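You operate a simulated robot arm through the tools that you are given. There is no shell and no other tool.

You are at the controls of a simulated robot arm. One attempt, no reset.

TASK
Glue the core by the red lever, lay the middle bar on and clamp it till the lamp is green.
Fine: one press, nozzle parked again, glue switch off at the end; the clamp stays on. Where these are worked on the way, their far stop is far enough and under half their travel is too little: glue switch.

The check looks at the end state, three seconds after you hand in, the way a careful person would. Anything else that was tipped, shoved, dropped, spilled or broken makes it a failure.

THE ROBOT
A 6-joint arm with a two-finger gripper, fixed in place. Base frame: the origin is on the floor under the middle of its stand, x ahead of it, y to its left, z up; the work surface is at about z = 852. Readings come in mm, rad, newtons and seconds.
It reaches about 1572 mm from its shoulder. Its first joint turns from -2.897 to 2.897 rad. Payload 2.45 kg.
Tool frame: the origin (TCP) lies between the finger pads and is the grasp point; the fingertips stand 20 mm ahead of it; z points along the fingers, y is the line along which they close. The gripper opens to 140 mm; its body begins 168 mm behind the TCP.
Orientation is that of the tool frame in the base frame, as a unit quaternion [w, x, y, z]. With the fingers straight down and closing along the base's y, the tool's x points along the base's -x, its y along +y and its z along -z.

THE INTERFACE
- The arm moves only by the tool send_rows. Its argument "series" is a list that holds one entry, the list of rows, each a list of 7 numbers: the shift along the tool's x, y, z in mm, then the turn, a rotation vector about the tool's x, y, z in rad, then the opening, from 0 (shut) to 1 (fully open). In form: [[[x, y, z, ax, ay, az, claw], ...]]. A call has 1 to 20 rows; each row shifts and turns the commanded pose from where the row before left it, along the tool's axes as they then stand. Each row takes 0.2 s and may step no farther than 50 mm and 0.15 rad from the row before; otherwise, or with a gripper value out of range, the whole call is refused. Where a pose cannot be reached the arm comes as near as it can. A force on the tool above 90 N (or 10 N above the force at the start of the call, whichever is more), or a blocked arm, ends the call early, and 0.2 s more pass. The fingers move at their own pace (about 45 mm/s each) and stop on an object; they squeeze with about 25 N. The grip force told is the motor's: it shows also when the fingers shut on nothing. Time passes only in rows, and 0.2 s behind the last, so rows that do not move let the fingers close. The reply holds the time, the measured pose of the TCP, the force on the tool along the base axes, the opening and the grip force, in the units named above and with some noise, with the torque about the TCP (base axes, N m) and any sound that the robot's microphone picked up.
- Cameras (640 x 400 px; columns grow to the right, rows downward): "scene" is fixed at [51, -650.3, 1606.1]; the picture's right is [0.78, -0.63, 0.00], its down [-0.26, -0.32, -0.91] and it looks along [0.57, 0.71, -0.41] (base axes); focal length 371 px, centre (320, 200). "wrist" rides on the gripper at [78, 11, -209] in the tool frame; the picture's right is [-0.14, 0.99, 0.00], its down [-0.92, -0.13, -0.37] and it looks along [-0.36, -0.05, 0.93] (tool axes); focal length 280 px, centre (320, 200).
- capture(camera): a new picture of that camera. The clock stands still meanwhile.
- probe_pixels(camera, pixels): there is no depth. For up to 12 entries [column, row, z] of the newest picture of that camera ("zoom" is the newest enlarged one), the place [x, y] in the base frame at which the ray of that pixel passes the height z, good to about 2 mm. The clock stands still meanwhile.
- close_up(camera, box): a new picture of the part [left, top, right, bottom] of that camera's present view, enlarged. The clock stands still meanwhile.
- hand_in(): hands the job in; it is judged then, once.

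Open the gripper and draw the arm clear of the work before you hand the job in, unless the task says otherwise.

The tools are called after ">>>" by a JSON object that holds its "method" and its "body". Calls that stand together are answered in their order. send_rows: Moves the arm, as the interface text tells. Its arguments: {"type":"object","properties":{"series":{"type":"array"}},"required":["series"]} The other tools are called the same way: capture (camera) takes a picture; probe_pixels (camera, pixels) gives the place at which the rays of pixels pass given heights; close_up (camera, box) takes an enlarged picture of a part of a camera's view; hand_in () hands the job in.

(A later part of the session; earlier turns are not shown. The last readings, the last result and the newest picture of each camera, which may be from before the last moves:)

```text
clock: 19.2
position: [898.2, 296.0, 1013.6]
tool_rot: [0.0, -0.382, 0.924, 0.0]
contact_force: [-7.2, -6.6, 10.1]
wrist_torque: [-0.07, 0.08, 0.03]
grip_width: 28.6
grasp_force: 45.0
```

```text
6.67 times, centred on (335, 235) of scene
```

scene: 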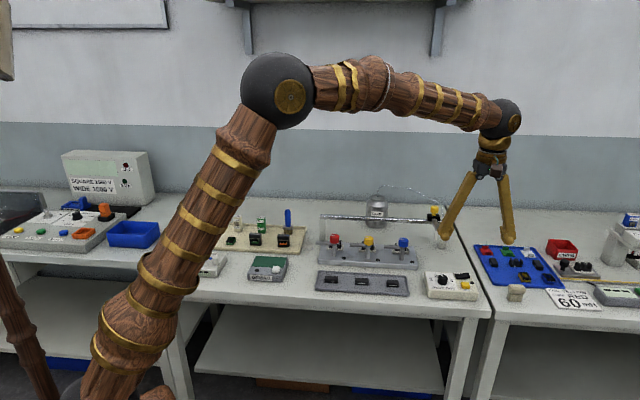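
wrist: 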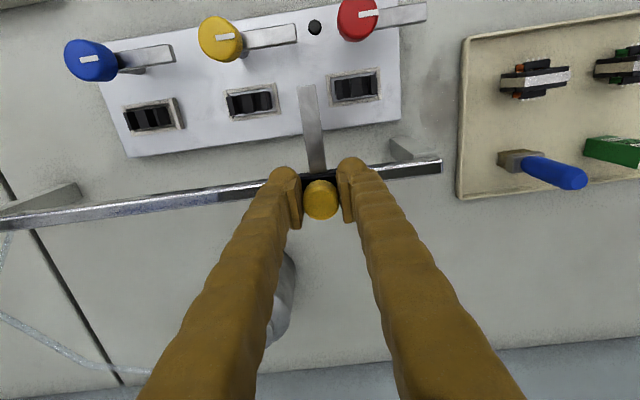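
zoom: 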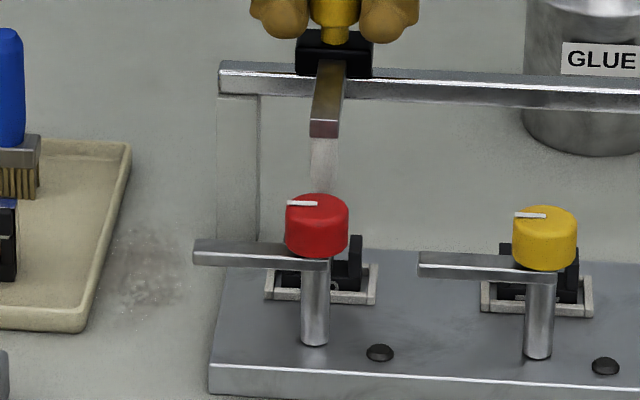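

The camera now sits almost right over the core, so I probe arm edges against core leg edges for the remaining offset.

>>> {"method": "probe_pixels", "body": {"camera": "wrist", "pixels": [[308.5, 88, 905], [309.5, 100, 905], [331.5, 83, 905], [315, 86.6, 965], [297, 87, 965]]}}

>>> {"method": "capture", "body": {"camera": "wrist"}}

```text
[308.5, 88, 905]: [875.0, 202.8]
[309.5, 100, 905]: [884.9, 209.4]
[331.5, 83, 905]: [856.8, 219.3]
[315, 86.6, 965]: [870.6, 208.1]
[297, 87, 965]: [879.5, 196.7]
```

```text
taken
```

wrist: 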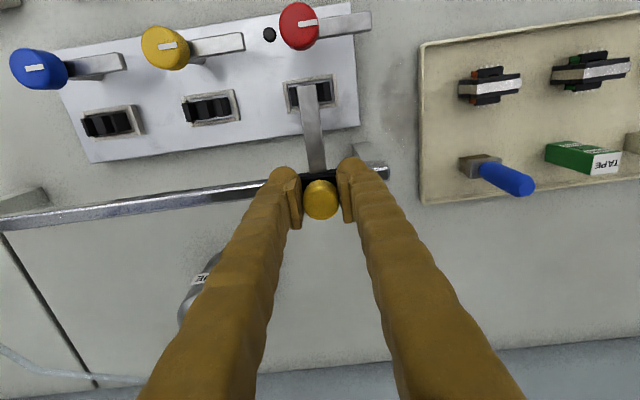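

>>> {"method": "probe_pixels", "body": {"camera": "wrist", "pixels": [[291, 96.6, 905], [329.7, 91.6, 905], [296.4, 87, 965], [315.6, 84.4, 965], [296.4, 87, 980], [315.6, 84.4, 980], [282.8, 81.3, 875], [335.5, 73.1, 875], [339.1, 105.9, 875], [288, 113, 875], [300.9, 113.4, 970], [319.4, 113.4, 970]]}}

```text
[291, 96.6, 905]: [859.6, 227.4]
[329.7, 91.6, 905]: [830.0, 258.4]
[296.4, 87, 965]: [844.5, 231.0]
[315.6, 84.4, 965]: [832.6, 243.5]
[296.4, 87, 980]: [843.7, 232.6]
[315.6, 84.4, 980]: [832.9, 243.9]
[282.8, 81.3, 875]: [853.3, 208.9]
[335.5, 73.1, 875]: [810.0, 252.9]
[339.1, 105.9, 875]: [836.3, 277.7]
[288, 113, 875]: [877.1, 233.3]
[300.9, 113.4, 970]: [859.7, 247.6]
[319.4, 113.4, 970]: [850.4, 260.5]
```

The arm end centre (L≈-425.1) sits on the core centre (L≈-425.3). I release the knob and rise straight up.

>>> {"method": "send_rows", "body": {"series": [[[0, 0, 0, 0, 0, 0, 0.5], [0, 0, 0, 0, 0, 0, 0.5], [0, 0, 0, 0, 0, 0, 0.5], [0, 0, -10, 0, 0, 0, 0.5], [0, 0, -20, 0, 0, 0, 0.5], [0, 0, -30, 0, 0, 0, 0.5], [0, 0, -30, 0, 0, 0, 0.5], [0, 0, 0, 0, 0, 0, 0.5]]]}}

>>> {"method": "capture", "body": {"camera": "wrist"}}

>>> {"method": "close_up", "body": {"camera": "scene", "box": [310, 195, 360, 265]}}

```text
clock: 21.0
position: [899.1, 298.2, 1104.9]
tool_rot: [0.001, -0.382, 0.924, 0.0]
contact_force: [0.1, -0.3, 0.9]
wrist_torque: [0.0, 0.01, 0.03]
grip_width: 69.9
grasp_force: 0.1
```

```text
taken
```

wrist: 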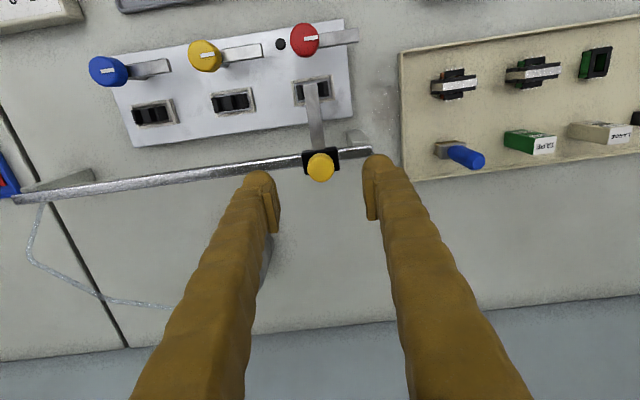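

```text
5.71 times, centred on (335, 230) of scene
```

zoom: 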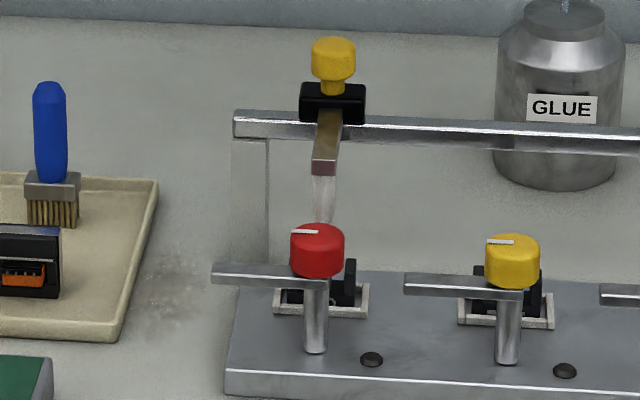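

Carriage stayed; I probe the knob top and the arm end to confirm, then I'll go to the glue switch.

>>> {"method": "probe_pixels", "body": {"camera": "wrist", "pixels": [[321, 167.5, 1018], [310.5, 82.5, 965]]}}

>>> {"method": "close_up", "body": {"camera": "wrist", "box": [270, 60, 370, 140]}}

```text
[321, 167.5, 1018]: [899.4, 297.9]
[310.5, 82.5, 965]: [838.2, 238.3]
```

```text
5.00 times, centred on (320, 100) of wrist
```

zoom: 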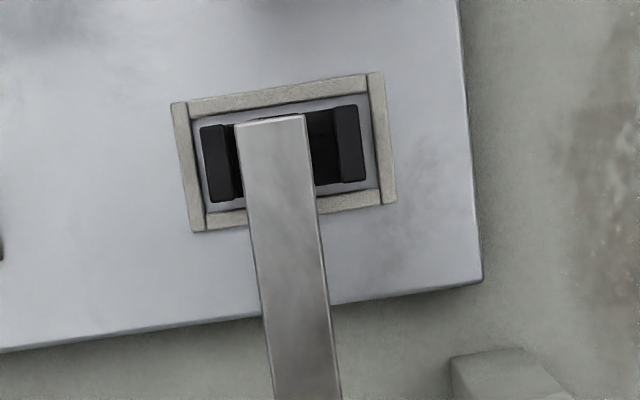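

Carriage is where I left it (knob (899,298)). I fly with closed gripper to above the rocker (target ~(1037,-183)) at z≈1060 to measure it closely.

>>> {"method": "send_rows", "body": {"series": [[[20.2, -36.5, 0, 0, 0, 0, 0.3], [20.2, -36.5, 0, 0, 0, 0, 0.1], [20.2, -36.5, 0, 0, 0, 0, 0], [20.2, -36.5, 0, 0, 0, 0, 0], [20.2, -36.5, 0, 0, 0, 0, 0], [20.2, -36.5, 0, 0, 0, 0, 0], [20.2, -36.5, 0, 0, 0, 0, 0], [20.2, -36.5, 0, 0, 0, 0, 0], [20.2, -36.5, 0, 0, 0, 0, 0], [20.2, -36.5, 10, 0, 0, 0, 0], [20.2, -36.5, 15, 0, 0, 0, 0], [20.2, -36.7, 20, 0, 0, 0, 0], [0, 0, 0, 0, 0, 0, 0]]]}}

>>> {"method": "capture", "body": {"camera": "wrist"}}

>>> {"method": "close_up", "body": {"camera": "wrist", "box": [260, 100, 400, 200]}}

>>> {"method": "close_up", "body": {"camera": "scene", "box": [400, 190, 500, 310]}}

```text
clock: 23.8
position: [1037.4, -185.1, 1057.1]
tool_rot: [0.0, -0.382, 0.924, 0.0]
contact_force: [-0.5, -1.1, -0.9]
wrist_torque: [0.03, 0.02, 0.01]
grip_width: 0.2
grasp_force: 25.0
```

```text
taken
```

wrist: 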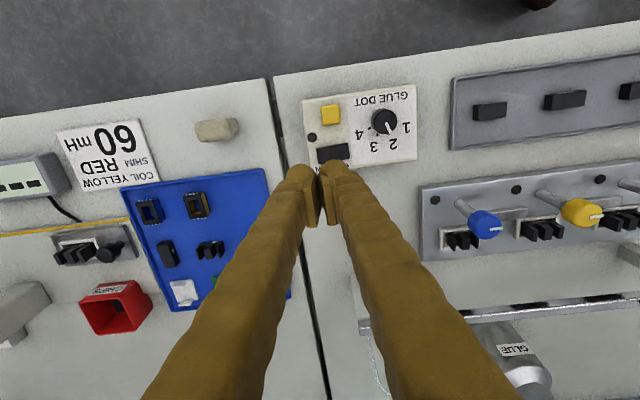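

```text
4.00 times, centred on (330, 150) of wrist
```

zoom: 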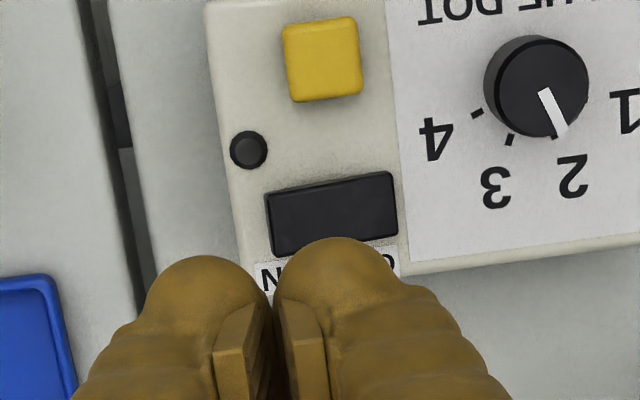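

```text
3.33 times, centred on (450, 250) of scene
```

zoom: 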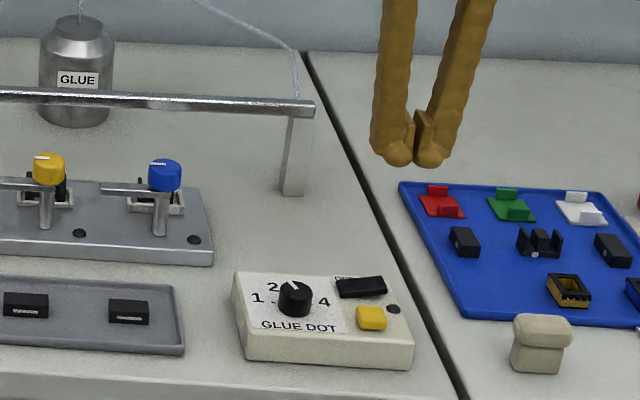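

The rocker spans (268–398,172–258) in the zoom and the button centre is (322,60). I probe both, plus lamp and box edge.

>>> {"method": "probe_pixels", "body": {"camera": "zoom", "pixels": [[271, 226, 902], [271, 226, 892], [394, 204, 893], [332, 214, 897], [322, 60, 901], [322, 60, 895], [249, 150, 890], [225, 150, 888], [290, 222, 898], [290, 222, 893]]}}

>>> {"method": "probe_pixels", "body": {"camera": "scene", "pixels": [[470.5, 277.5, 895], [470.5, 277.5, 905], [457.5, 273.5, 885], [457.5, 273.5, 895]]}}

>>> {"method": "close_up", "body": {"camera": "scene", "box": [445, 265, 481, 290]}}

```text
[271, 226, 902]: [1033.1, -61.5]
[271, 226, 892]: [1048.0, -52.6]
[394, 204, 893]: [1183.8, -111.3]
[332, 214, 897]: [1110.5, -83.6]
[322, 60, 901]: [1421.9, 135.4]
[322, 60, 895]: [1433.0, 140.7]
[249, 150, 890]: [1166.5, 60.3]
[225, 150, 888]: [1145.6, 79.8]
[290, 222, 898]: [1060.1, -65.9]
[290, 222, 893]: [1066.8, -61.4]
```

```text
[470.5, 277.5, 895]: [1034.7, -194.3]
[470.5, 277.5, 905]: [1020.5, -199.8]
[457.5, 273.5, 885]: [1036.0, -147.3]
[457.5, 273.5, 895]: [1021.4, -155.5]
```

```text
16.00 times, centred on (463, 278) of scene
```

zoom: 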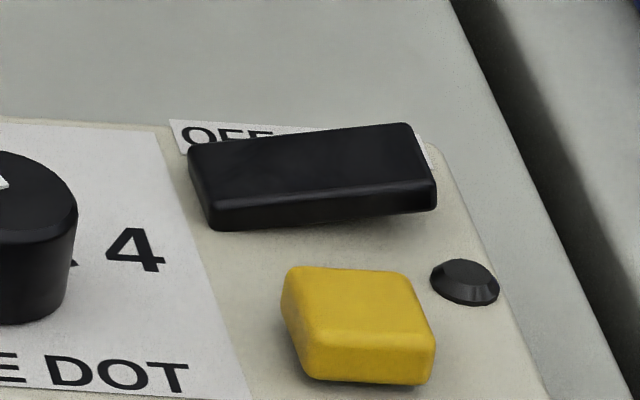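

Those zoom probes referred to the scene close-up, so I repeat with plain wrist pixels.

>>> {"method": "probe_pixels", "body": {"camera": "wrist", "pixels": [[317.75, 156.5, 902], [317.75, 156.5, 892], [348.5, 151, 893], [333, 153.5, 897], [330.5, 115, 901], [330.5, 115, 895], [312.25, 137.5, 890], [306.25, 137.5, 888], [322.5, 155.5, 898], [322.5, 155.5, 890]]}}

>>> {"method": "probe_pixels", "body": {"camera": "zoom", "pixels": [[418, 155, 895], [418, 155, 900], [418, 155, 905], [195, 180, 885], [195, 180, 890], [195, 180, 895], [355, 295, 895], [355, 295, 900], [355, 295, 905]]}}

```text
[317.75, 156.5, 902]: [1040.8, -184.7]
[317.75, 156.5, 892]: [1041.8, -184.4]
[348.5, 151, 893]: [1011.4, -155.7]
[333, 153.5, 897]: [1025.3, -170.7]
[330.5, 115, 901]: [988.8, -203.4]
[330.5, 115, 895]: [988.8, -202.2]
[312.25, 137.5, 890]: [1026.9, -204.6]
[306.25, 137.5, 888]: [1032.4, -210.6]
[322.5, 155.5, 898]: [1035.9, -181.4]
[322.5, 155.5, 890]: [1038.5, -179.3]
```

```text
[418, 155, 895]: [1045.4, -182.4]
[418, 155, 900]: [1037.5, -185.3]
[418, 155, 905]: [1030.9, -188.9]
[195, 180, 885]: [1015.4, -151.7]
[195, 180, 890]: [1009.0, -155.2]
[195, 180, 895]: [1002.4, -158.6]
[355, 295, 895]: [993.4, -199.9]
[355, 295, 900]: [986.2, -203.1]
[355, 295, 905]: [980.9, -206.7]
```

Rocker centre ≈(1025.5,-170.5), ON end ≈(1041,-184.5), button ≈(988.5,-203). I shift so the left fingertip is over the ON half and descend to just above it.

>>> {"method": "send_rows", "body": {"series": [[[-3, -7.5, 20, 0, 0, 0, 0], [0, 0, 35, 0, 0, 0, 0], [0, 0, 35, 0, 0, 0, 0], [0, 0, 25, 0, 0, 0, 0], [0, 0, 10, 0, 0, 0, 0], [0, 0, 0, 0, 0, 0, 0]]]}}

>>> {"method": "capture", "body": {"camera": "wrist"}}

>>> {"method": "close_up", "body": {"camera": "scene", "box": [430, 230, 510, 300]}}

```text
clock: 25.2
position: [1042.9, -186.8, 933.8]
tool_rot: [0.001, -0.381, 0.924, 0.0]
contact_force: [-0.5, 0.1, 0.3]
wrist_torque: [0.03, 0.06, -0.01]
grip_width: 0.0
grasp_force: 24.8
```

```text
taken
```

wrist: 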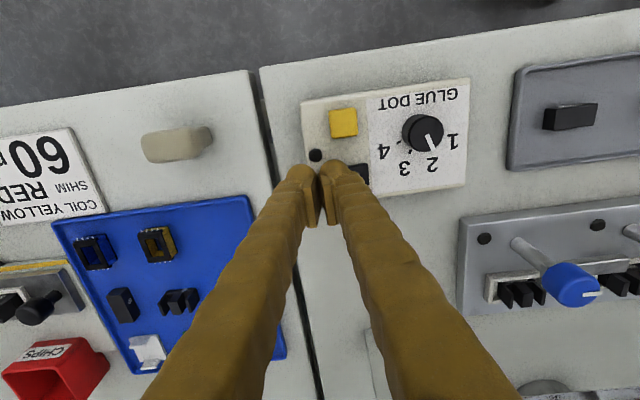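

```text
5.71 times, centred on (470, 265) of scene
```

zoom: 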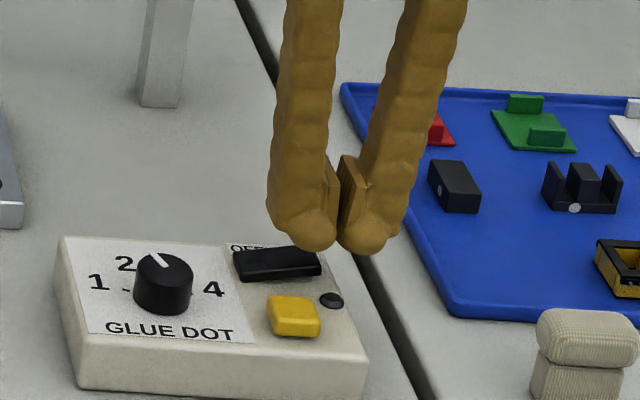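

I check with the scene picture where the left fingertip sits relative to the rocker's ON end.

>>> {"method": "capture", "body": {"camera": "scene"}}

>>> {"method": "probe_pixels", "body": {"camera": "scene", "pixels": [[469.1, 273.8, 915], [469.1, 273.8, 910], [477.5, 274.3, 915]]}}

>>> {"method": "close_up", "body": {"camera": "wrist", "box": [280, 100, 400, 200]}}

```text
taken
```

scene: 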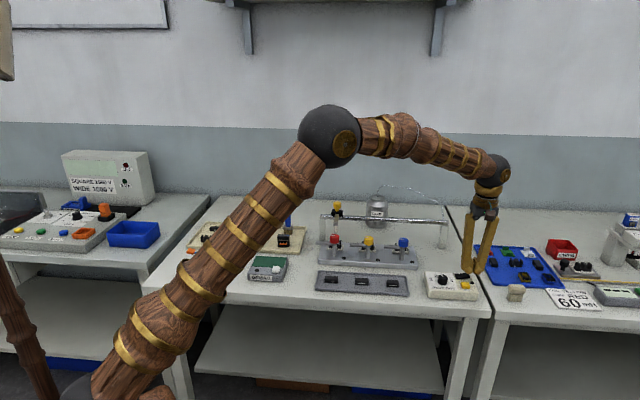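

```text
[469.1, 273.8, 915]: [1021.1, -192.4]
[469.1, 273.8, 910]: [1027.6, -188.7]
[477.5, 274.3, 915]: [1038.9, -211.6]
```

```text
4.00 times, centred on (340, 150) of wrist
```

zoom: 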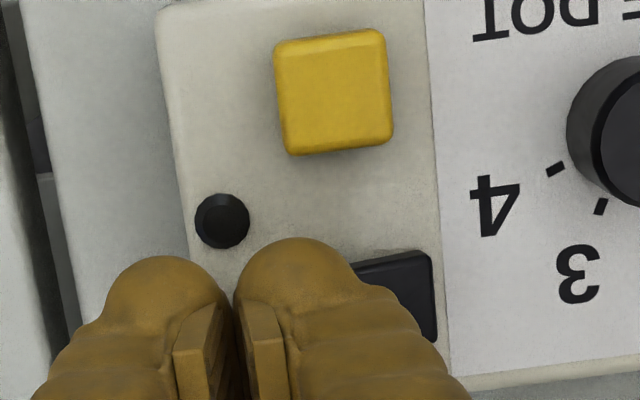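

The fingers are wide in tool x (about ±25 mm), so to keep clear of the lamp I shift 10 mm away (tool x -10) and 5.5 mm to the right, then lower to just above the rocker.

>>> {"method": "send_rows", "body": {"series": [[[-10, -5.5, 0, 0, 0, 0, 0], [0, 0, 6, 0, 0, 0, 0], [0, 0, 5, 0, 0, 0, 0], [0, 0, 0, 0, 0, 0, 0]]]}}

>>> {"method": "close_up", "body": {"camera": "scene", "box": [440, 245, 500, 297]}}

>>> {"method": "close_up", "body": {"camera": "wrist", "box": [280, 100, 400, 200]}}

```text
clock: 26.2
position: [1053.1, -184.2, 922.6]
tool_rot: [-0.001, -0.382, 0.924, 0.0]
contact_force: [-0.4, -0.1, 0.0]
wrist_torque: [0.03, -0.02, 0.03]
grip_width: 0.1
grasp_force: 25.2
```

```text
7.69 times, centred on (470, 271) of scene
```

zoom: 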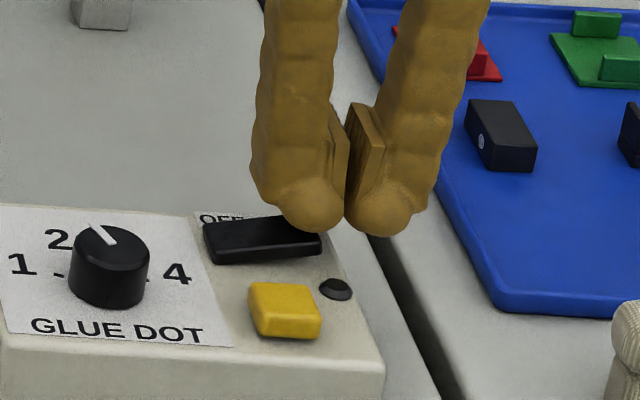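

```text
4.00 times, centred on (340, 150) of wrist
```

zoom: 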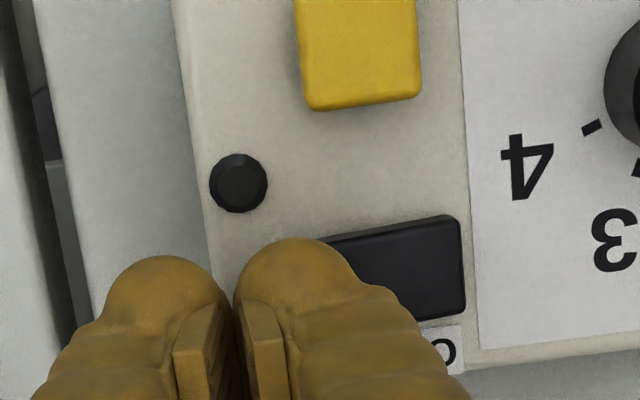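

The left fingertip covers the ON end with the lamp clear. I press down in 2 mm steps.

>>> {"method": "send_rows", "body": {"series": [[[0, 0, 2, 0, 0, 0, 0], [0, 0, 2, 0, 0, 0, 0], [0, 0, 2, 0, 0, 0, 0]]]}}

>>> {"method": "close_up", "body": {"camera": "scene", "box": [440, 245, 500, 297]}}

```text
clock: 27.0
position: [1053.2, -184.9, 915.1]
tool_rot: [0.0, -0.382, 0.924, 0.0]
contact_force: [0.2, -0.2, 0.1]
wrist_torque: [0.0, 0.0, -0.01]
grip_width: 0.0
grasp_force: 24.8
```

```text
7.69 times, centred on (470, 271) of scene
```

zoom: 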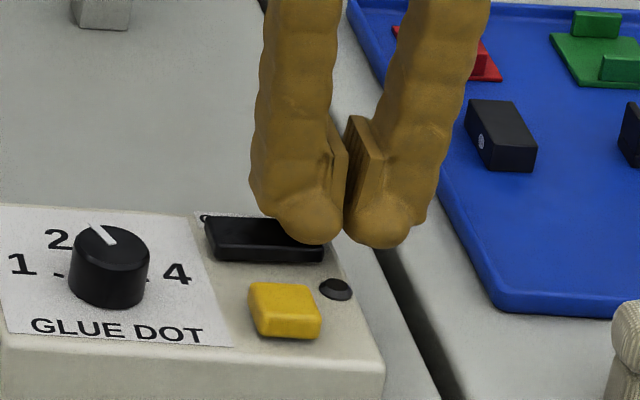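

The rocker's left end has begun to rise. I press further in 2 mm steps.

>>> {"method": "send_rows", "body": {"series": [[[0, 0, 2, 0, 0, 0, 0], [0, 0, 2, 0, 0, 0, 0]]]}}

>>> {"method": "close_up", "body": {"camera": "scene", "box": [440, 245, 500, 297]}}

>>> {"method": "close_up", "body": {"camera": "wrist", "box": [280, 100, 400, 200]}}

```text
clock: 27.6
position: [1054.3, -184.8, 912.0]
tool_rot: [-0.001, -0.382, 0.924, 0.001]
contact_force: [0.1, -0.3, 1.2]
wrist_torque: [-0.02, -0.01, 0.03]
grip_width: 0.0
grasp_force: 25.2
```

```text
7.69 times, centred on (470, 271) of scene
```

zoom: 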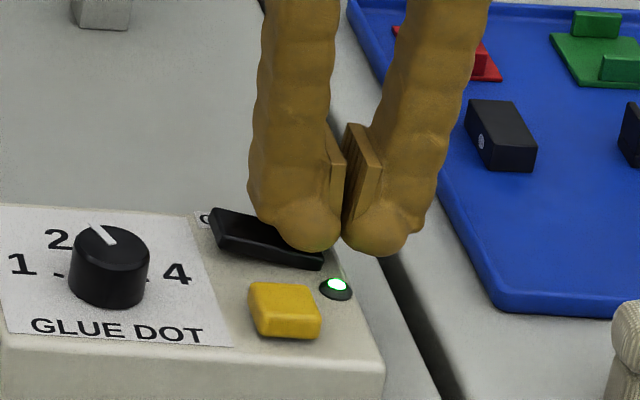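

```text
4.00 times, centred on (340, 150) of wrist
```

zoom: 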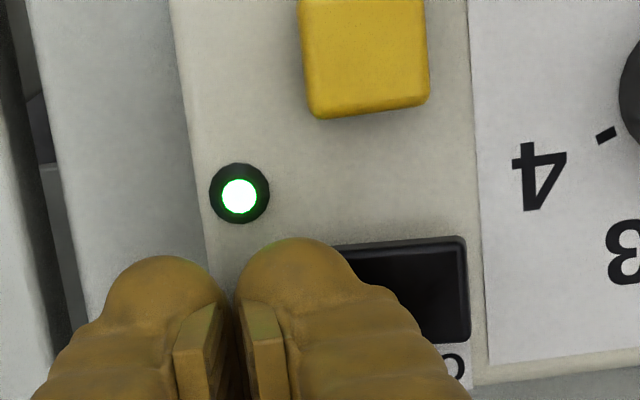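

The lamp lit green: the switch is ON. I press 1.5 mm more to make sure it is at its stop, then lift.

>>> {"method": "send_rows", "body": {"series": [[[0, 0, 1.5, 0, 0, 0, 0], [0, 0, 0, 0, 0, 0, 0]]]}}

```text
clock: 28.2
position: [1055.3, -184.0, 911.9]
tool_rot: [0.0, -0.382, 0.924, -0.001]
contact_force: [-3.2, -1.1, 13.2]
wrist_torque: [0.05, 0.18, 0.06]
grip_width: 0.0
grasp_force: 24.8
```

Switch at its stop (13 N). I lift 40 mm, move over to the yellow button and look before pressing.

>>> {"method": "send_rows", "body": {"series": [[[0, 0, -10, 0, 0, 0, 0], [0, 0, -30, 0, 0, 0, 0], [27.5, 18, 0, 0, 0, 0, 0], [27.5, 18, 0, 0, 0, 0, 0], [0, 0, 0, 0, 0, 0, 0]]]}}

>>> {"method": "close_up", "body": {"camera": "scene", "box": [430, 240, 500, 300]}}

>>> {"method": "capture", "body": {"camera": "wrist"}}

```text
clock: 29.4
position: [989.7, -197.3, 952.8]
tool_rot: [0.0, -0.382, 0.924, 0.0]
contact_force: [0.3, -0.7, -0.5]
wrist_torque: [0.0, 0.01, -0.01]
grip_width: 0.2
grasp_force: 25.1
```

```text
6.67 times, centred on (465, 270) of scene
```

zoom: 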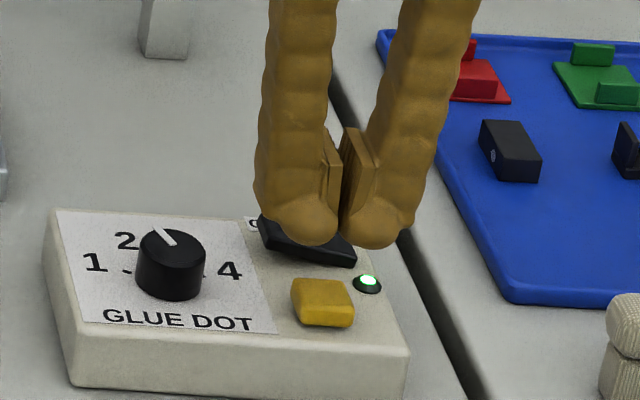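

```text
taken
```

wrist: 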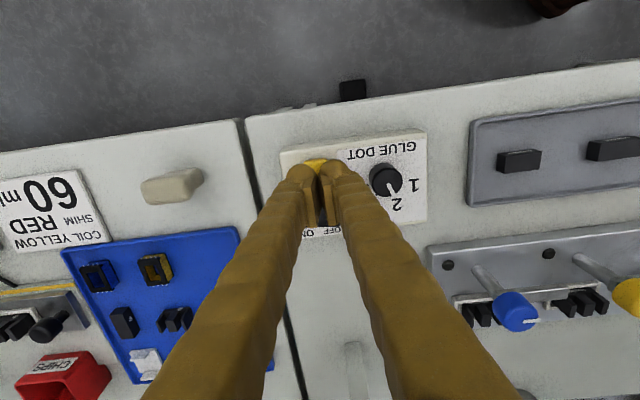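

I check the landing point using scene probes of the ball bottoms and the button.

>>> {"method": "probe_pixels", "body": {"camera": "zoom", "pixels": [[318, 245, 934], [368, 248, 934], [343, 244, 934], [322, 290, 898], [340, 215, 950], [322, 300, 895]]}}

>>> {"method": "close_up", "body": {"camera": "wrist", "box": [260, 110, 380, 230]}}

```text
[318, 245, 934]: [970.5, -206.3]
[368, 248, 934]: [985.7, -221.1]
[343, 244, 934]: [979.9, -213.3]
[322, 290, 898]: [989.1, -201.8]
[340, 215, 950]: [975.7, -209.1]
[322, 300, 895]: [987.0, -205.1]
```

```text
3.33 times, centred on (320, 170) of wrist
```

zoom: 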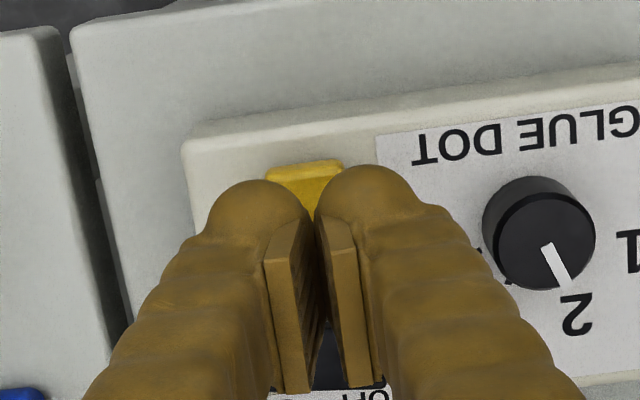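

The pair's midpoint lines up with the button along the box; I shift 8 mm away (tool x -8) so the ball ends sit over it and lower to about 4 mm above.

>>> {"method": "send_rows", "body": {"series": [[[-8, 0, 0, 0, 0, 0, 0], [0, 0, 15, 0, 0, 0, 0], [0, 0, 12, 0, 0, 0, 0], [0, 0, 3, 0, 0, 0, 0], [0, 0, 0, 0, 0, 0, 0]]]}}

>>> {"method": "close_up", "body": {"camera": "scene", "box": [430, 240, 500, 300]}}

>>> {"method": "close_up", "body": {"camera": "wrist", "box": [260, 110, 380, 230]}}

```text
clock: 30.6
position: [994.1, -192.1, 922.4]
tool_rot: [0.0, -0.382, 0.924, 0.0]
contact_force: [0.2, 0.5, 0.0]
wrist_torque: [-0.02, 0.04, -0.01]
grip_width: 0.0
grasp_force: 24.8
```

```text
6.67 times, centred on (465, 270) of scene
```

zoom: 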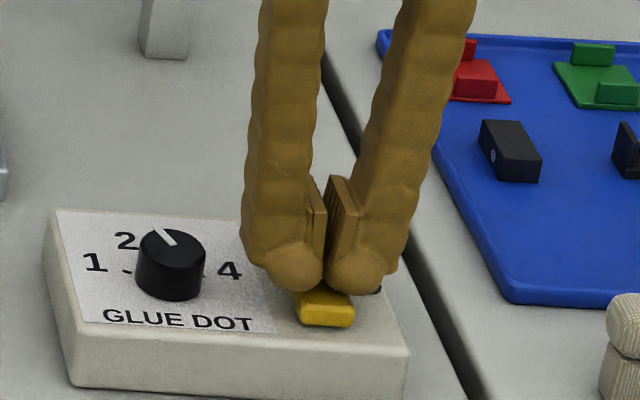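

```text
3.33 times, centred on (320, 170) of wrist
```

zoom: 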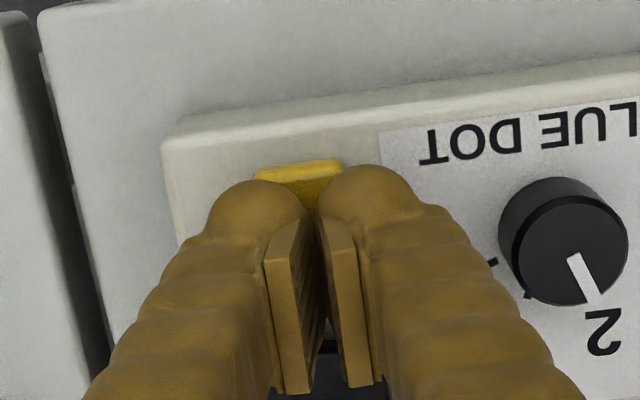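

Aligned over the button with the lamp and rocker clear. I press in 2 mm steps.

>>> {"method": "send_rows", "body": {"series": [[[0, 0, 2, 0, 0, 0, 0], [0, 0, 2, 0, 0, 0, 0], [0, 0, 2, 0, 0, 0, 0]]]}}

>>> {"method": "close_up", "body": {"camera": "scene", "box": [430, 240, 500, 300]}}

>>> {"method": "close_up", "body": {"camera": "scene", "box": [310, 195, 360, 265]}}

```text
clock: 31.4
position: [995.8, -192.2, 915.4]
tool_rot: [0.0, -0.382, 0.924, 0.0]
contact_force: [1.3, 0.5, 1.5]
wrist_torque: [0.0, -0.03, 0.01]
grip_width: 5.9
grasp_force: 29.4
heard: click
```

```text
6.67 times, centred on (465, 270) of scene
```

zoom: 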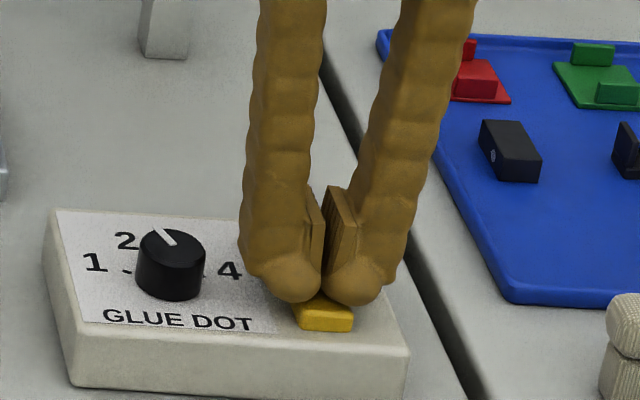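

```text
5.71 times, centred on (335, 230) of scene
```

zoom: 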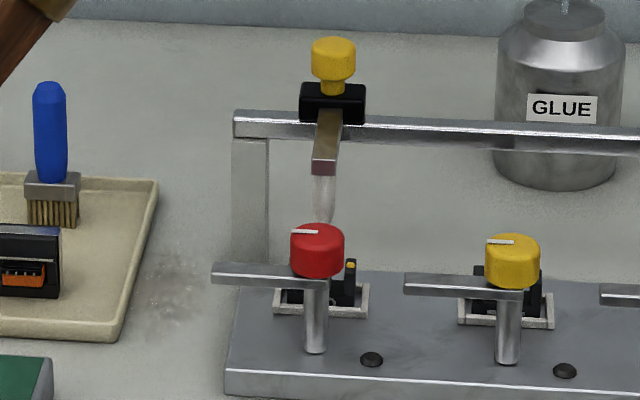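

A click was heard and a glue dot shows on the red core's leg at zoom (350,265): the single press is done. I lift off straight up and look at the core.

>>> {"method": "send_rows", "body": {"series": [[[0, 0, -10, 0, 0, 0, 0], [0, 0, -20, 0, 0, 0, 0], [0, 0, -20, 0, 0, 0, 0], [0, 0, 0, 0, 0, 0, 0]]]}}

>>> {"method": "close_up", "body": {"camera": "scene", "box": [320, 225, 360, 260]}}

>>> {"method": "close_up", "body": {"camera": "scene", "box": [430, 240, 500, 300]}}

>>> {"method": "close_up", "body": {"camera": "wrist", "box": [260, 110, 420, 230]}}

```text
clock: 32.4
position: [996.7, -190.8, 964.8]
tool_rot: [0.0, -0.382, 0.924, 0.0]
contact_force: [0.5, -0.8, 0.6]
wrist_torque: [0.0, 0.01, 0.0]
grip_width: 0.0
grasp_force: 29.4
```

```text
11.43 times, centred on (340, 242) of scene
```

zoom: 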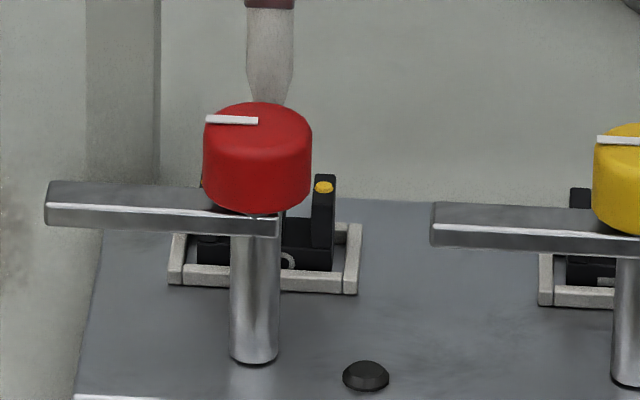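

```text
6.67 times, centred on (465, 270) of scene
```

zoom: 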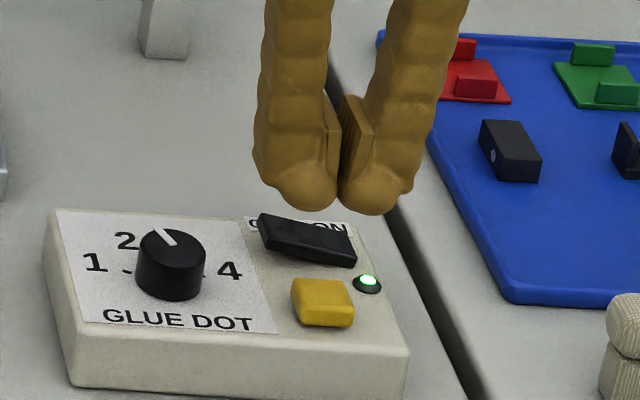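

```text
3.33 times, centred on (340, 170) of wrist
```

zoom: 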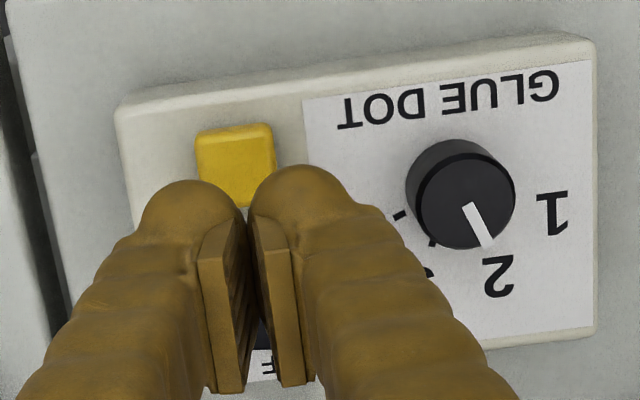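

The dot is on the core legs. Next I turn the glue switch off: move so the right-hand fingertip sits over the raised OFF end (L≈-829, A≈605), staying clear of the dial.

>>> {"method": "send_rows", "body": {"series": [[[-26, 10.5, 0, 0, 0, 0, 0], [-25.7, 10.5, 0, 0, 0, 0, 0], [0, 0, 20, 0, 0, 0, 0], [0, 0, 12, 0, 0, 0, 0], [0, 0, 0, 0, 0, 0, 0]]]}}

>>> {"method": "close_up", "body": {"camera": "scene", "box": [430, 240, 500, 300]}}

>>> {"method": "close_up", "body": {"camera": "wrist", "box": [260, 90, 420, 210]}}

```text
clock: 33.6
position: [1016.3, -141.6, 931.4]
tool_rot: [0.0, -0.382, 0.924, 0.001]
contact_force: [0.6, -0.4, -0.3]
wrist_torque: [0.03, -0.02, -0.04]
grip_width: 0.0
grasp_force: 29.5
```

```text
6.67 times, centred on (465, 270) of scene
```

zoom: 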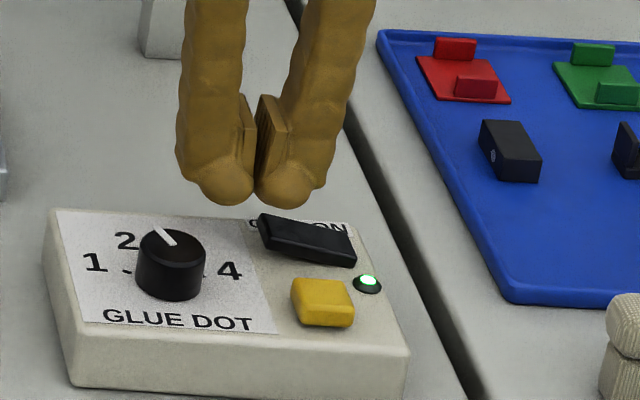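

```text
3.33 times, centred on (340, 150) of wrist
```

zoom: 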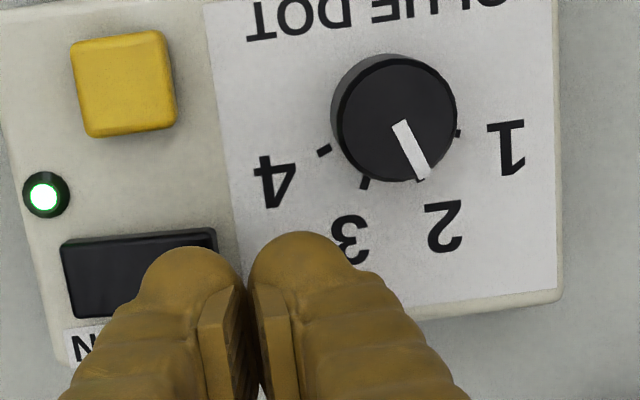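

I verify the right ball's spot with a scene probe against the rocker's raised end.

>>> {"method": "close_up", "body": {"camera": "scene", "box": [430, 240, 500, 300]}}

>>> {"method": "probe_pixels", "body": {"camera": "zoom", "pixels": [[283, 205, 913], [225, 205, 913], [266, 222, 898], [266, 222, 902], [305, 240, 893]]}}

```text
6.67 times, centred on (465, 270) of scene
```

zoom: 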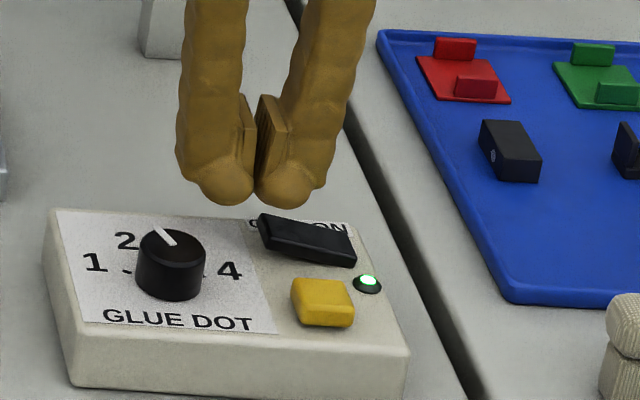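

```text
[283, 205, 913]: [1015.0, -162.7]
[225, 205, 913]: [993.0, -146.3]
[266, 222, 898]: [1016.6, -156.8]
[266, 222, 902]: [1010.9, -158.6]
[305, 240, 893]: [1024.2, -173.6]
```

The ball is about 13 mm from the rocker's pivot on the OFF side; I add 2 mm, descend and press in small steps.

>>> {"method": "send_rows", "body": {"series": [[[0, 2, 6, 0, 0, 0, 0], [0, 0, 6, 0, 0, 0, 0], [0, 0, 2, 0, 0, 0, 0], [0, 0, 2, 0, 0, 0, 0], [0, 0, 2, 0, 0, 0, 0], [0, 0, 1.5, 0, 0, 0, 0]]]}}

>>> {"method": "close_up", "body": {"camera": "scene", "box": [430, 240, 500, 300]}}

```text
clock: 35.0
position: [1015.0, -140.0, 913.6]
tool_rot: [0.0, -0.382, 0.924, 0.0]
contact_force: [-0.6, 0.0, -0.2]
wrist_torque: [0.03, 0.01, -0.01]
grip_width: 0.0
grasp_force: 29.7
```

```text
6.67 times, centred on (465, 270) of scene
```

zoom: 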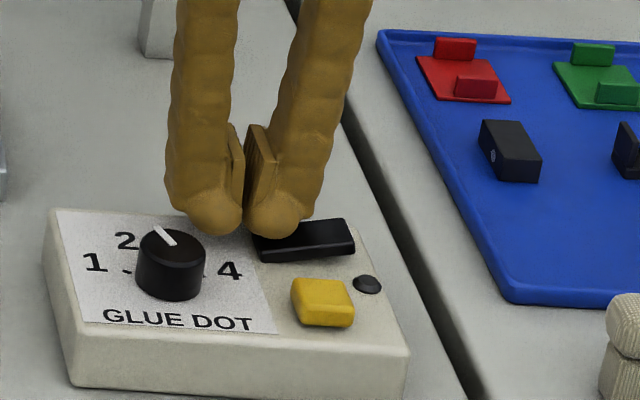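

The lamp went out. I press a little further to make sure the rocker sits on its OFF stop.

>>> {"method": "send_rows", "body": {"series": [[[0, 0, 1.5, 0, 0, 0, 0], [0, 0, 1.5, 0, 0, 0, 0]]]}}

```text
clock: 35.6
position: [1016.0, -138.6, 911.8]
tool_rot: [0.0, -0.382, 0.924, 0.0]
contact_force: [-4.7, 0.3, 9.4]
wrist_torque: [-0.1, 0.04, -0.05]
grip_width: 0.0
grasp_force: 29.8
```

Off stop reached (9 N). I lift and fly back above the carriage knob at (899,297) with the gripper half open.

>>> {"method": "send_rows", "body": {"series": [[[0, 0, -10, 0, 0, 0, 0], [0, 0, -40, 0, 0, 0, 0], [0, 0, -50, 0, 0, 0, 0], [0, 0, -50, 0, 0, 0, 0.2], [0, 0, -48, 0, 0, 0, 0.5], [-18.9, 32.6, 0, 0, 0, 0, 0.5], [-18.9, 32.6, 0, 0, 0, 0, 0.5], [-18.9, 32.6, 0, 0, 0, 0, 0.5], [-18.9, 32.6, 0, 0, 0, 0, 0.5], [-18.9, 32.6, 0, 0, 0, 0, 0.5], [-18.9, 32.6, 0, 0, 0, 0, 0.5], [-18.9, 32.6, 0, 0, 0, 0, 0.5], [-18.9, 32.6, 0, 0, 0, 0, 0.5], [-18.9, 32.6, 0, 0, 0, 0, 0.5], [-18.9, 32.6, 0, 0, 0, 0, 0.5], [-18.9, 32.6, 0, 0, 0, 0, 0.5], [-18.9, 32.6, 0, 0, 0, 0, 0.5], [0, 0, 0, 0, 0, 0, 0.5]]]}}

>>> {"method": "capture", "body": {"camera": "wrist"}}

>>> {"method": "close_up", "body": {"camera": "wrist", "box": [260, 40, 390, 140]}}

>>> {"method": "close_up", "body": {"camera": "scene", "box": [430, 250, 490, 300]}}

```text
clock: 39.4
position: [899.2, 297.0, 1112.0]
tool_rot: [0.0, -0.382, 0.924, 0.001]
contact_force: [-0.6, 0.1, -0.2]
wrist_torque: [-0.01, 0.01, -0.02]
grip_width: 69.6
grasp_force: 0.0
```

```text
taken
```

wrist: 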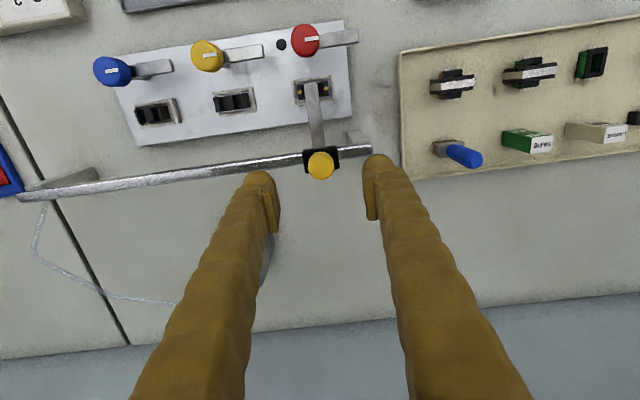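

```text
4.00 times, centred on (325, 90) of wrist
```

zoom: 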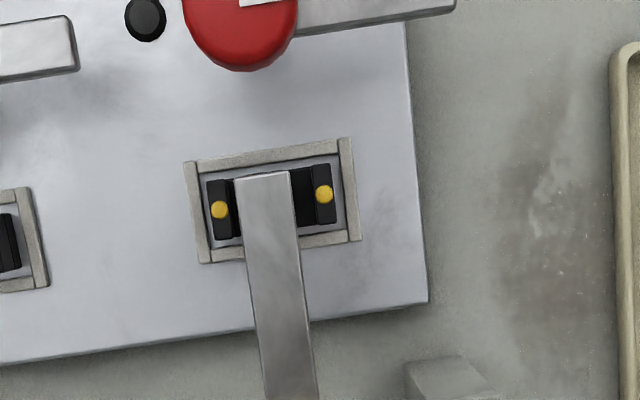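

```text
8.00 times, centred on (460, 275) of scene
```

zoom: 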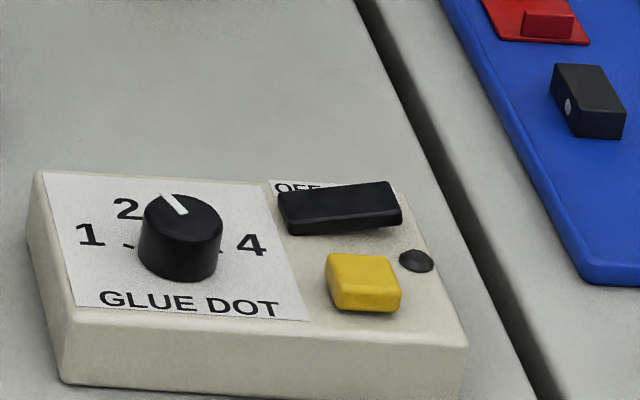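

Two glue dots sit on the outer legs and the switch is off with the lamp dark. The carriage knob (321,165) is on the tool axis, so I descend onto it.

>>> {"method": "send_rows", "body": {"series": [[[0, 0, 30, 0, 0, 0, 0.5], [0, 0, 30, 0, 0, 0, 0.5], [0, 0, 20, 0, 0, 0, 0.5], [0, 0, 12, 0, 0, 0, 0.5], [0, 0, 6, 0, 0, 0, 0.5], [0, 0, 0, 0, 0, 0, 0.5]]]}}

>>> {"method": "capture", "body": {"camera": "wrist"}}

>>> {"method": "close_up", "body": {"camera": "scene", "box": [300, 160, 380, 240]}}

```text
clock: 40.8
position: [900.3, 296.8, 1009.1]
tool_rot: [0.001, -0.382, 0.924, 0.0]
contact_force: [-1.0, 0.1, 0.1]
wrist_torque: [0.0, -0.01, 0.0]
grip_width: 70.2
grasp_force: 0.0
```

```text
taken
```

wrist: 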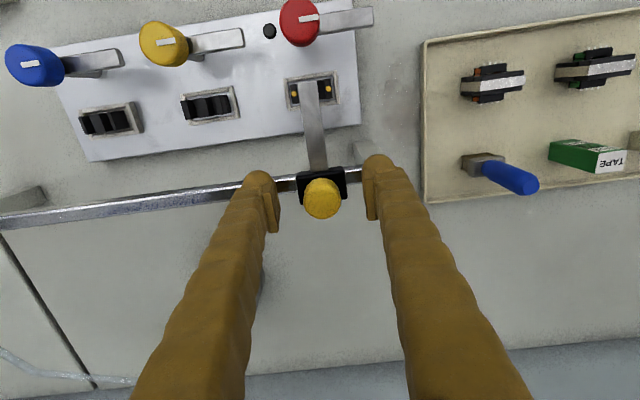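

```text
5.00 times, centred on (340, 200) of scene
```

zoom: 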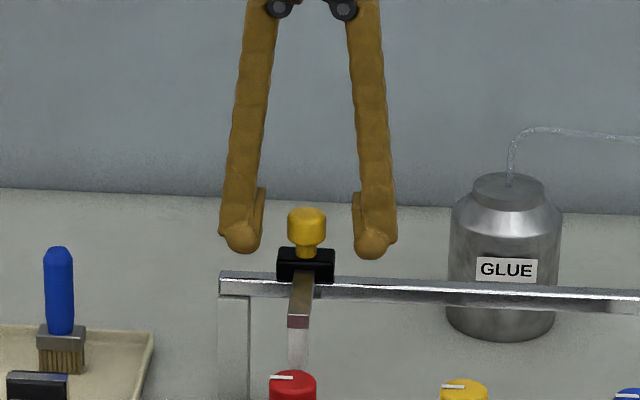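

Fingers straddle the knob evenly. I raise 2 mm and close.

>>> {"method": "send_rows", "body": {"series": [[[0, 0, -2, 0, 0, 0, 0.5], [0, 0, 0, 0, 0, 0, 0.1], [0, 0, 0, 0, 0, 0, 0.1], [0, 0, 0, 0, 0, 0, 0.1], [0, 0, 0, 0, 0, 0, 0.1]]]}}

```text
clock: 42.0
position: [899.6, 298.0, 1013.4]
tool_rot: [0.0, -0.382, 0.924, 0.0]
contact_force: [0.2, 1.2, -1.3]
wrist_torque: [-0.02, 0.02, 0.0]
grip_width: 28.7
grasp_force: 36.5
```

Gripped. I slide the carriage back toward park (tool -y), 220 mm first, with small side corrections learned on the way out.

>>> {"method": "send_rows", "body": {"series": [[[-0.1, -10, 0, 0, 0, 0, 0.1], [-0.1, -20, 0, 0, 0, 0, 0.1], [-0.1, -20, 0, 0, 0, 0, 0.1], [-0.17, -20, 0, 0, 0, 0, 0.1], [-0.17, -20, 0, 0, 0, 0, 0.1], [-0.17, -20, 0, 0, 0, 0, 0.1], [-0.17, -20, 0, 0, 0, 0, 0.1], [0, -20, 0, 0, 0, 0, 0.1], [0, -20, 0, 0, 0, 0, 0.1], [0, 0, 0, 0, 0, 0, 0.1]]]}}

```text
clock: 44.2
position: [1021.0, 178.6, 1012.2]
tool_rot: [0.001, -0.382, 0.924, 0.0]
contact_force: [-10.0, -11.4, -16.1]
wrist_torque: [-0.15, 0.14, 0.0]
grip_width: 28.6
grasp_force: 44.6
```

Forces are moderate; I correct slightly (tool x +0.5, z +0.6) and continue 140 mm.

>>> {"method": "send_rows", "body": {"series": [[[0.5, -20, 0.6, 0, 0, 0, 0.1], [0, -20, 0, 0, 0, 0, 0.1], [-0.2, -20, 0, 0, 0, 0, 0.1], [-0.2, -20, 0, 0, 0, 0, 0.1], [-0.2, -20, 0, 0, 0, 0, 0.1], [-0.2, -20, 0, 0, 0, 0, 0.1], [-0.2, -20, 0, 0, 0, 0, 0.1], [0, 0, 0, 0, 0, 0, 0.1]]]}}

```text
clock: 46.0
position: [1120.6, 79.1, 1013.0]
tool_rot: [0.0, -0.382, 0.924, -0.001]
contact_force: [9.9, 9.8, 1.1]
wrist_torque: [0.06, -0.04, 0.0]
grip_width: 28.4
grasp_force: 44.6
```

Fifty millimetres remain to the park spot. I slide slowly the rest and watch for a stop.

>>> {"method": "send_rows", "body": {"series": [[[-0.6, -15, 0, 0, 0, 0, 0.1], [-0.2, -15, 0, 0, 0, 0, 0.1], [-0.1, -10, 0, 0, 0, 0, 0.1], [0, -6, 0, 0, 0, 0, 0.1], [0, -4, 0, 0, 0, 0, 0.1], [0, 0, 0, 0, 0, 0, 0.1]]]}}

>>> {"method": "close_up", "body": {"camera": "scene", "box": [400, 170, 480, 250]}}

>>> {"method": "capture", "body": {"camera": "wrist"}}

```text
clock: 47.4
position: [1155.6, 44.3, 1012.2]
tool_rot: [-0.001, -0.383, 0.924, 0.001]
contact_force: [-33.0, -3.4, 17.3]
wrist_torque: [-0.25, 0.61, 0.1]
grip_width: 28.3
grasp_force: 45.0
```

```text
5.00 times, centred on (440, 210) of scene
```

zoom: 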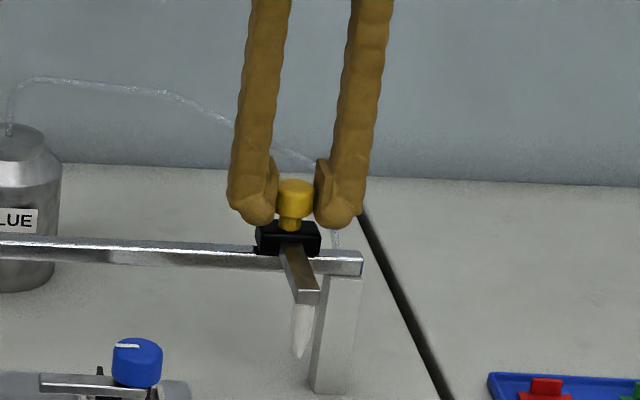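

```text
taken
```

wrist: 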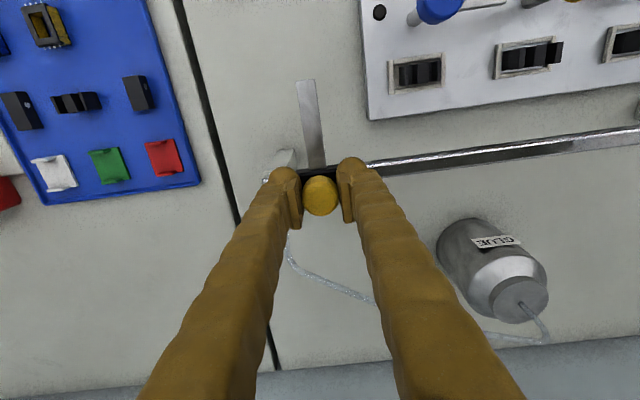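

The +21 N along the rail shows the park stop has been reached; the picture matches the original. I relieve the load slightly and release.

>>> {"method": "send_rows", "body": {"series": [[[1.0, 0.7, 0.5, 0, 0, 0, 0.1], [0, 0, 0, 0, 0, 0, 0.1], [0, 0, 0, 0, 0, 0, 0.5], [0, 0, 0, 0, 0, 0, 0.5], [0, 0, 0, 0, 0, 0, 0.5], [0, 0, -10, 0, 0, 0, 0.5], [0, 0, -25, 0, 0, 0, 0.5], [0, 0, -30, 0, 0, 0, 0.5], [0, 0, -30, 0, 0, 0, 0.5], [0, 0, 0, 0, 0, 0, 0.5]]]}}

>>> {"method": "capture", "body": {"camera": "wrist"}}

>>> {"method": "close_up", "body": {"camera": "scene", "box": [400, 190, 464, 256]}}

```text
clock: 49.6
position: [1154.1, 43.5, 1105.5]
tool_rot: [0.0, -0.382, 0.924, 0.001]
contact_force: [-0.1, 0.0, 0.2]
wrist_torque: [-0.01, 0.02, 0.02]
grip_width: 70.2
grasp_force: 0.1
```

```text
taken
```

wrist: 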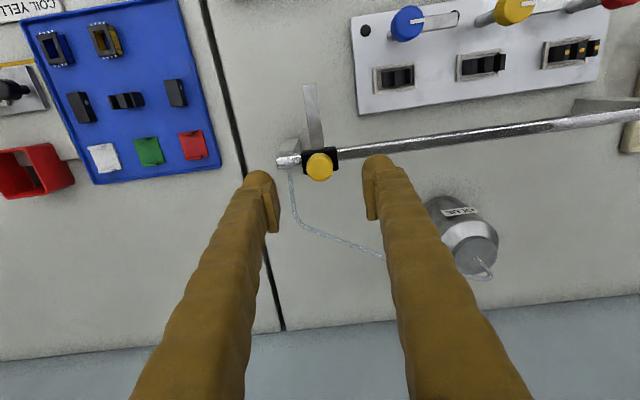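

```text
6.06 times, centred on (432, 223) of scene
```

zoom: 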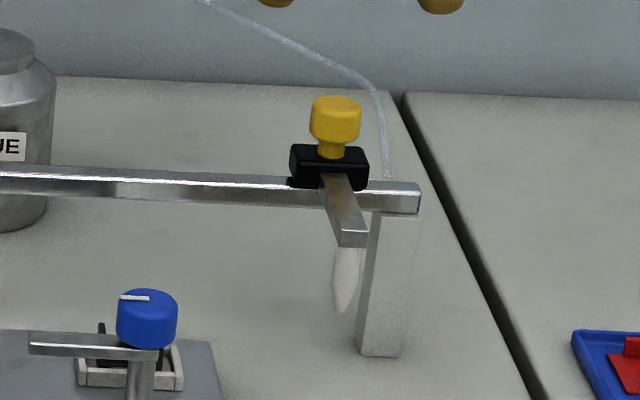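

The carriage is parked just as before. I move over the middle bar near (784,42) to look at it closely.

>>> {"method": "send_rows", "body": {"series": [[[26.3, 26.1, 0, 0, 0, 0, 0.5], [26.3, 26.1, 0, 0, 0, 0, 0.5], [26.3, 26.1, 0, 0, 0, 0, 0.5], [26.3, 26.1, 0, 0, 0, 0, 0.5], [26.3, 26.1, 0, 0, 0, 0, 0.5], [26.3, 26.1, 0, 0, 0, 0, 0.5], [26.3, 26.1, 0, 0, 0, 0, 0.5], [26.3, 26.1, 10, 0, 0, 0, 0.5], [26.3, 26.1, 30, 0, 0, 0, 0.5], [26.3, 26.1, 30, 0, 0, 0, 0.5], [0, 0, 0, 0, 0, 0, 0.5]]]}}

>>> {"method": "capture", "body": {"camera": "wrist"}}

>>> {"method": "close_up", "body": {"camera": "wrist", "box": [240, 100, 400, 220]}}

>>> {"method": "close_up", "body": {"camera": "scene", "box": [320, 230, 410, 300]}}

```text
clock: 52.0
position: [787.5, 39.6, 1036.9]
tool_rot: [0.0, -0.382, 0.924, 0.0]
contact_force: [-0.4, 0.5, 0.2]
wrist_torque: [-0.01, 0.0, 0.0]
grip_width: 70.0
grasp_force: 0.1
```

```text
taken
```

wrist: 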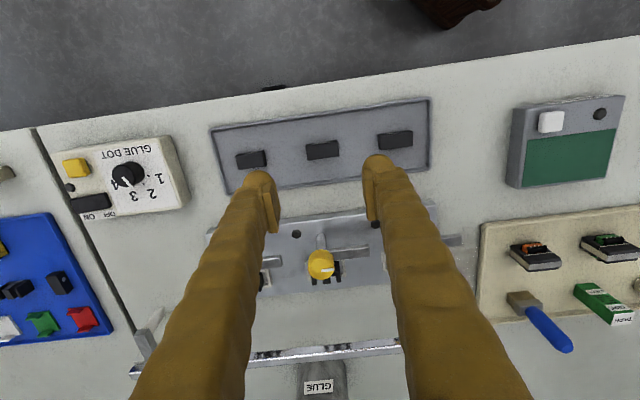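

```text
3.33 times, centred on (320, 160) of wrist
```

zoom: 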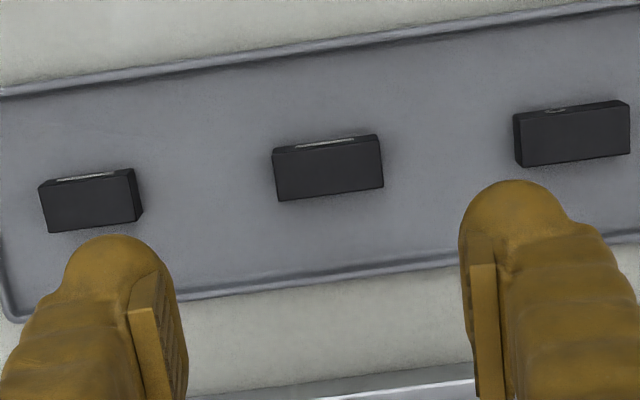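

```text
5.71 times, centred on (365, 265) of scene
```

zoom: 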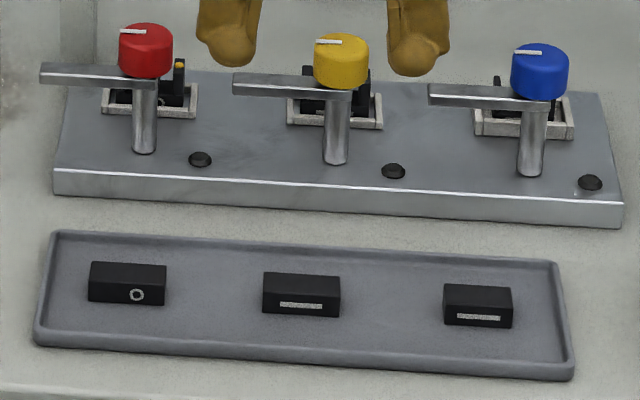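

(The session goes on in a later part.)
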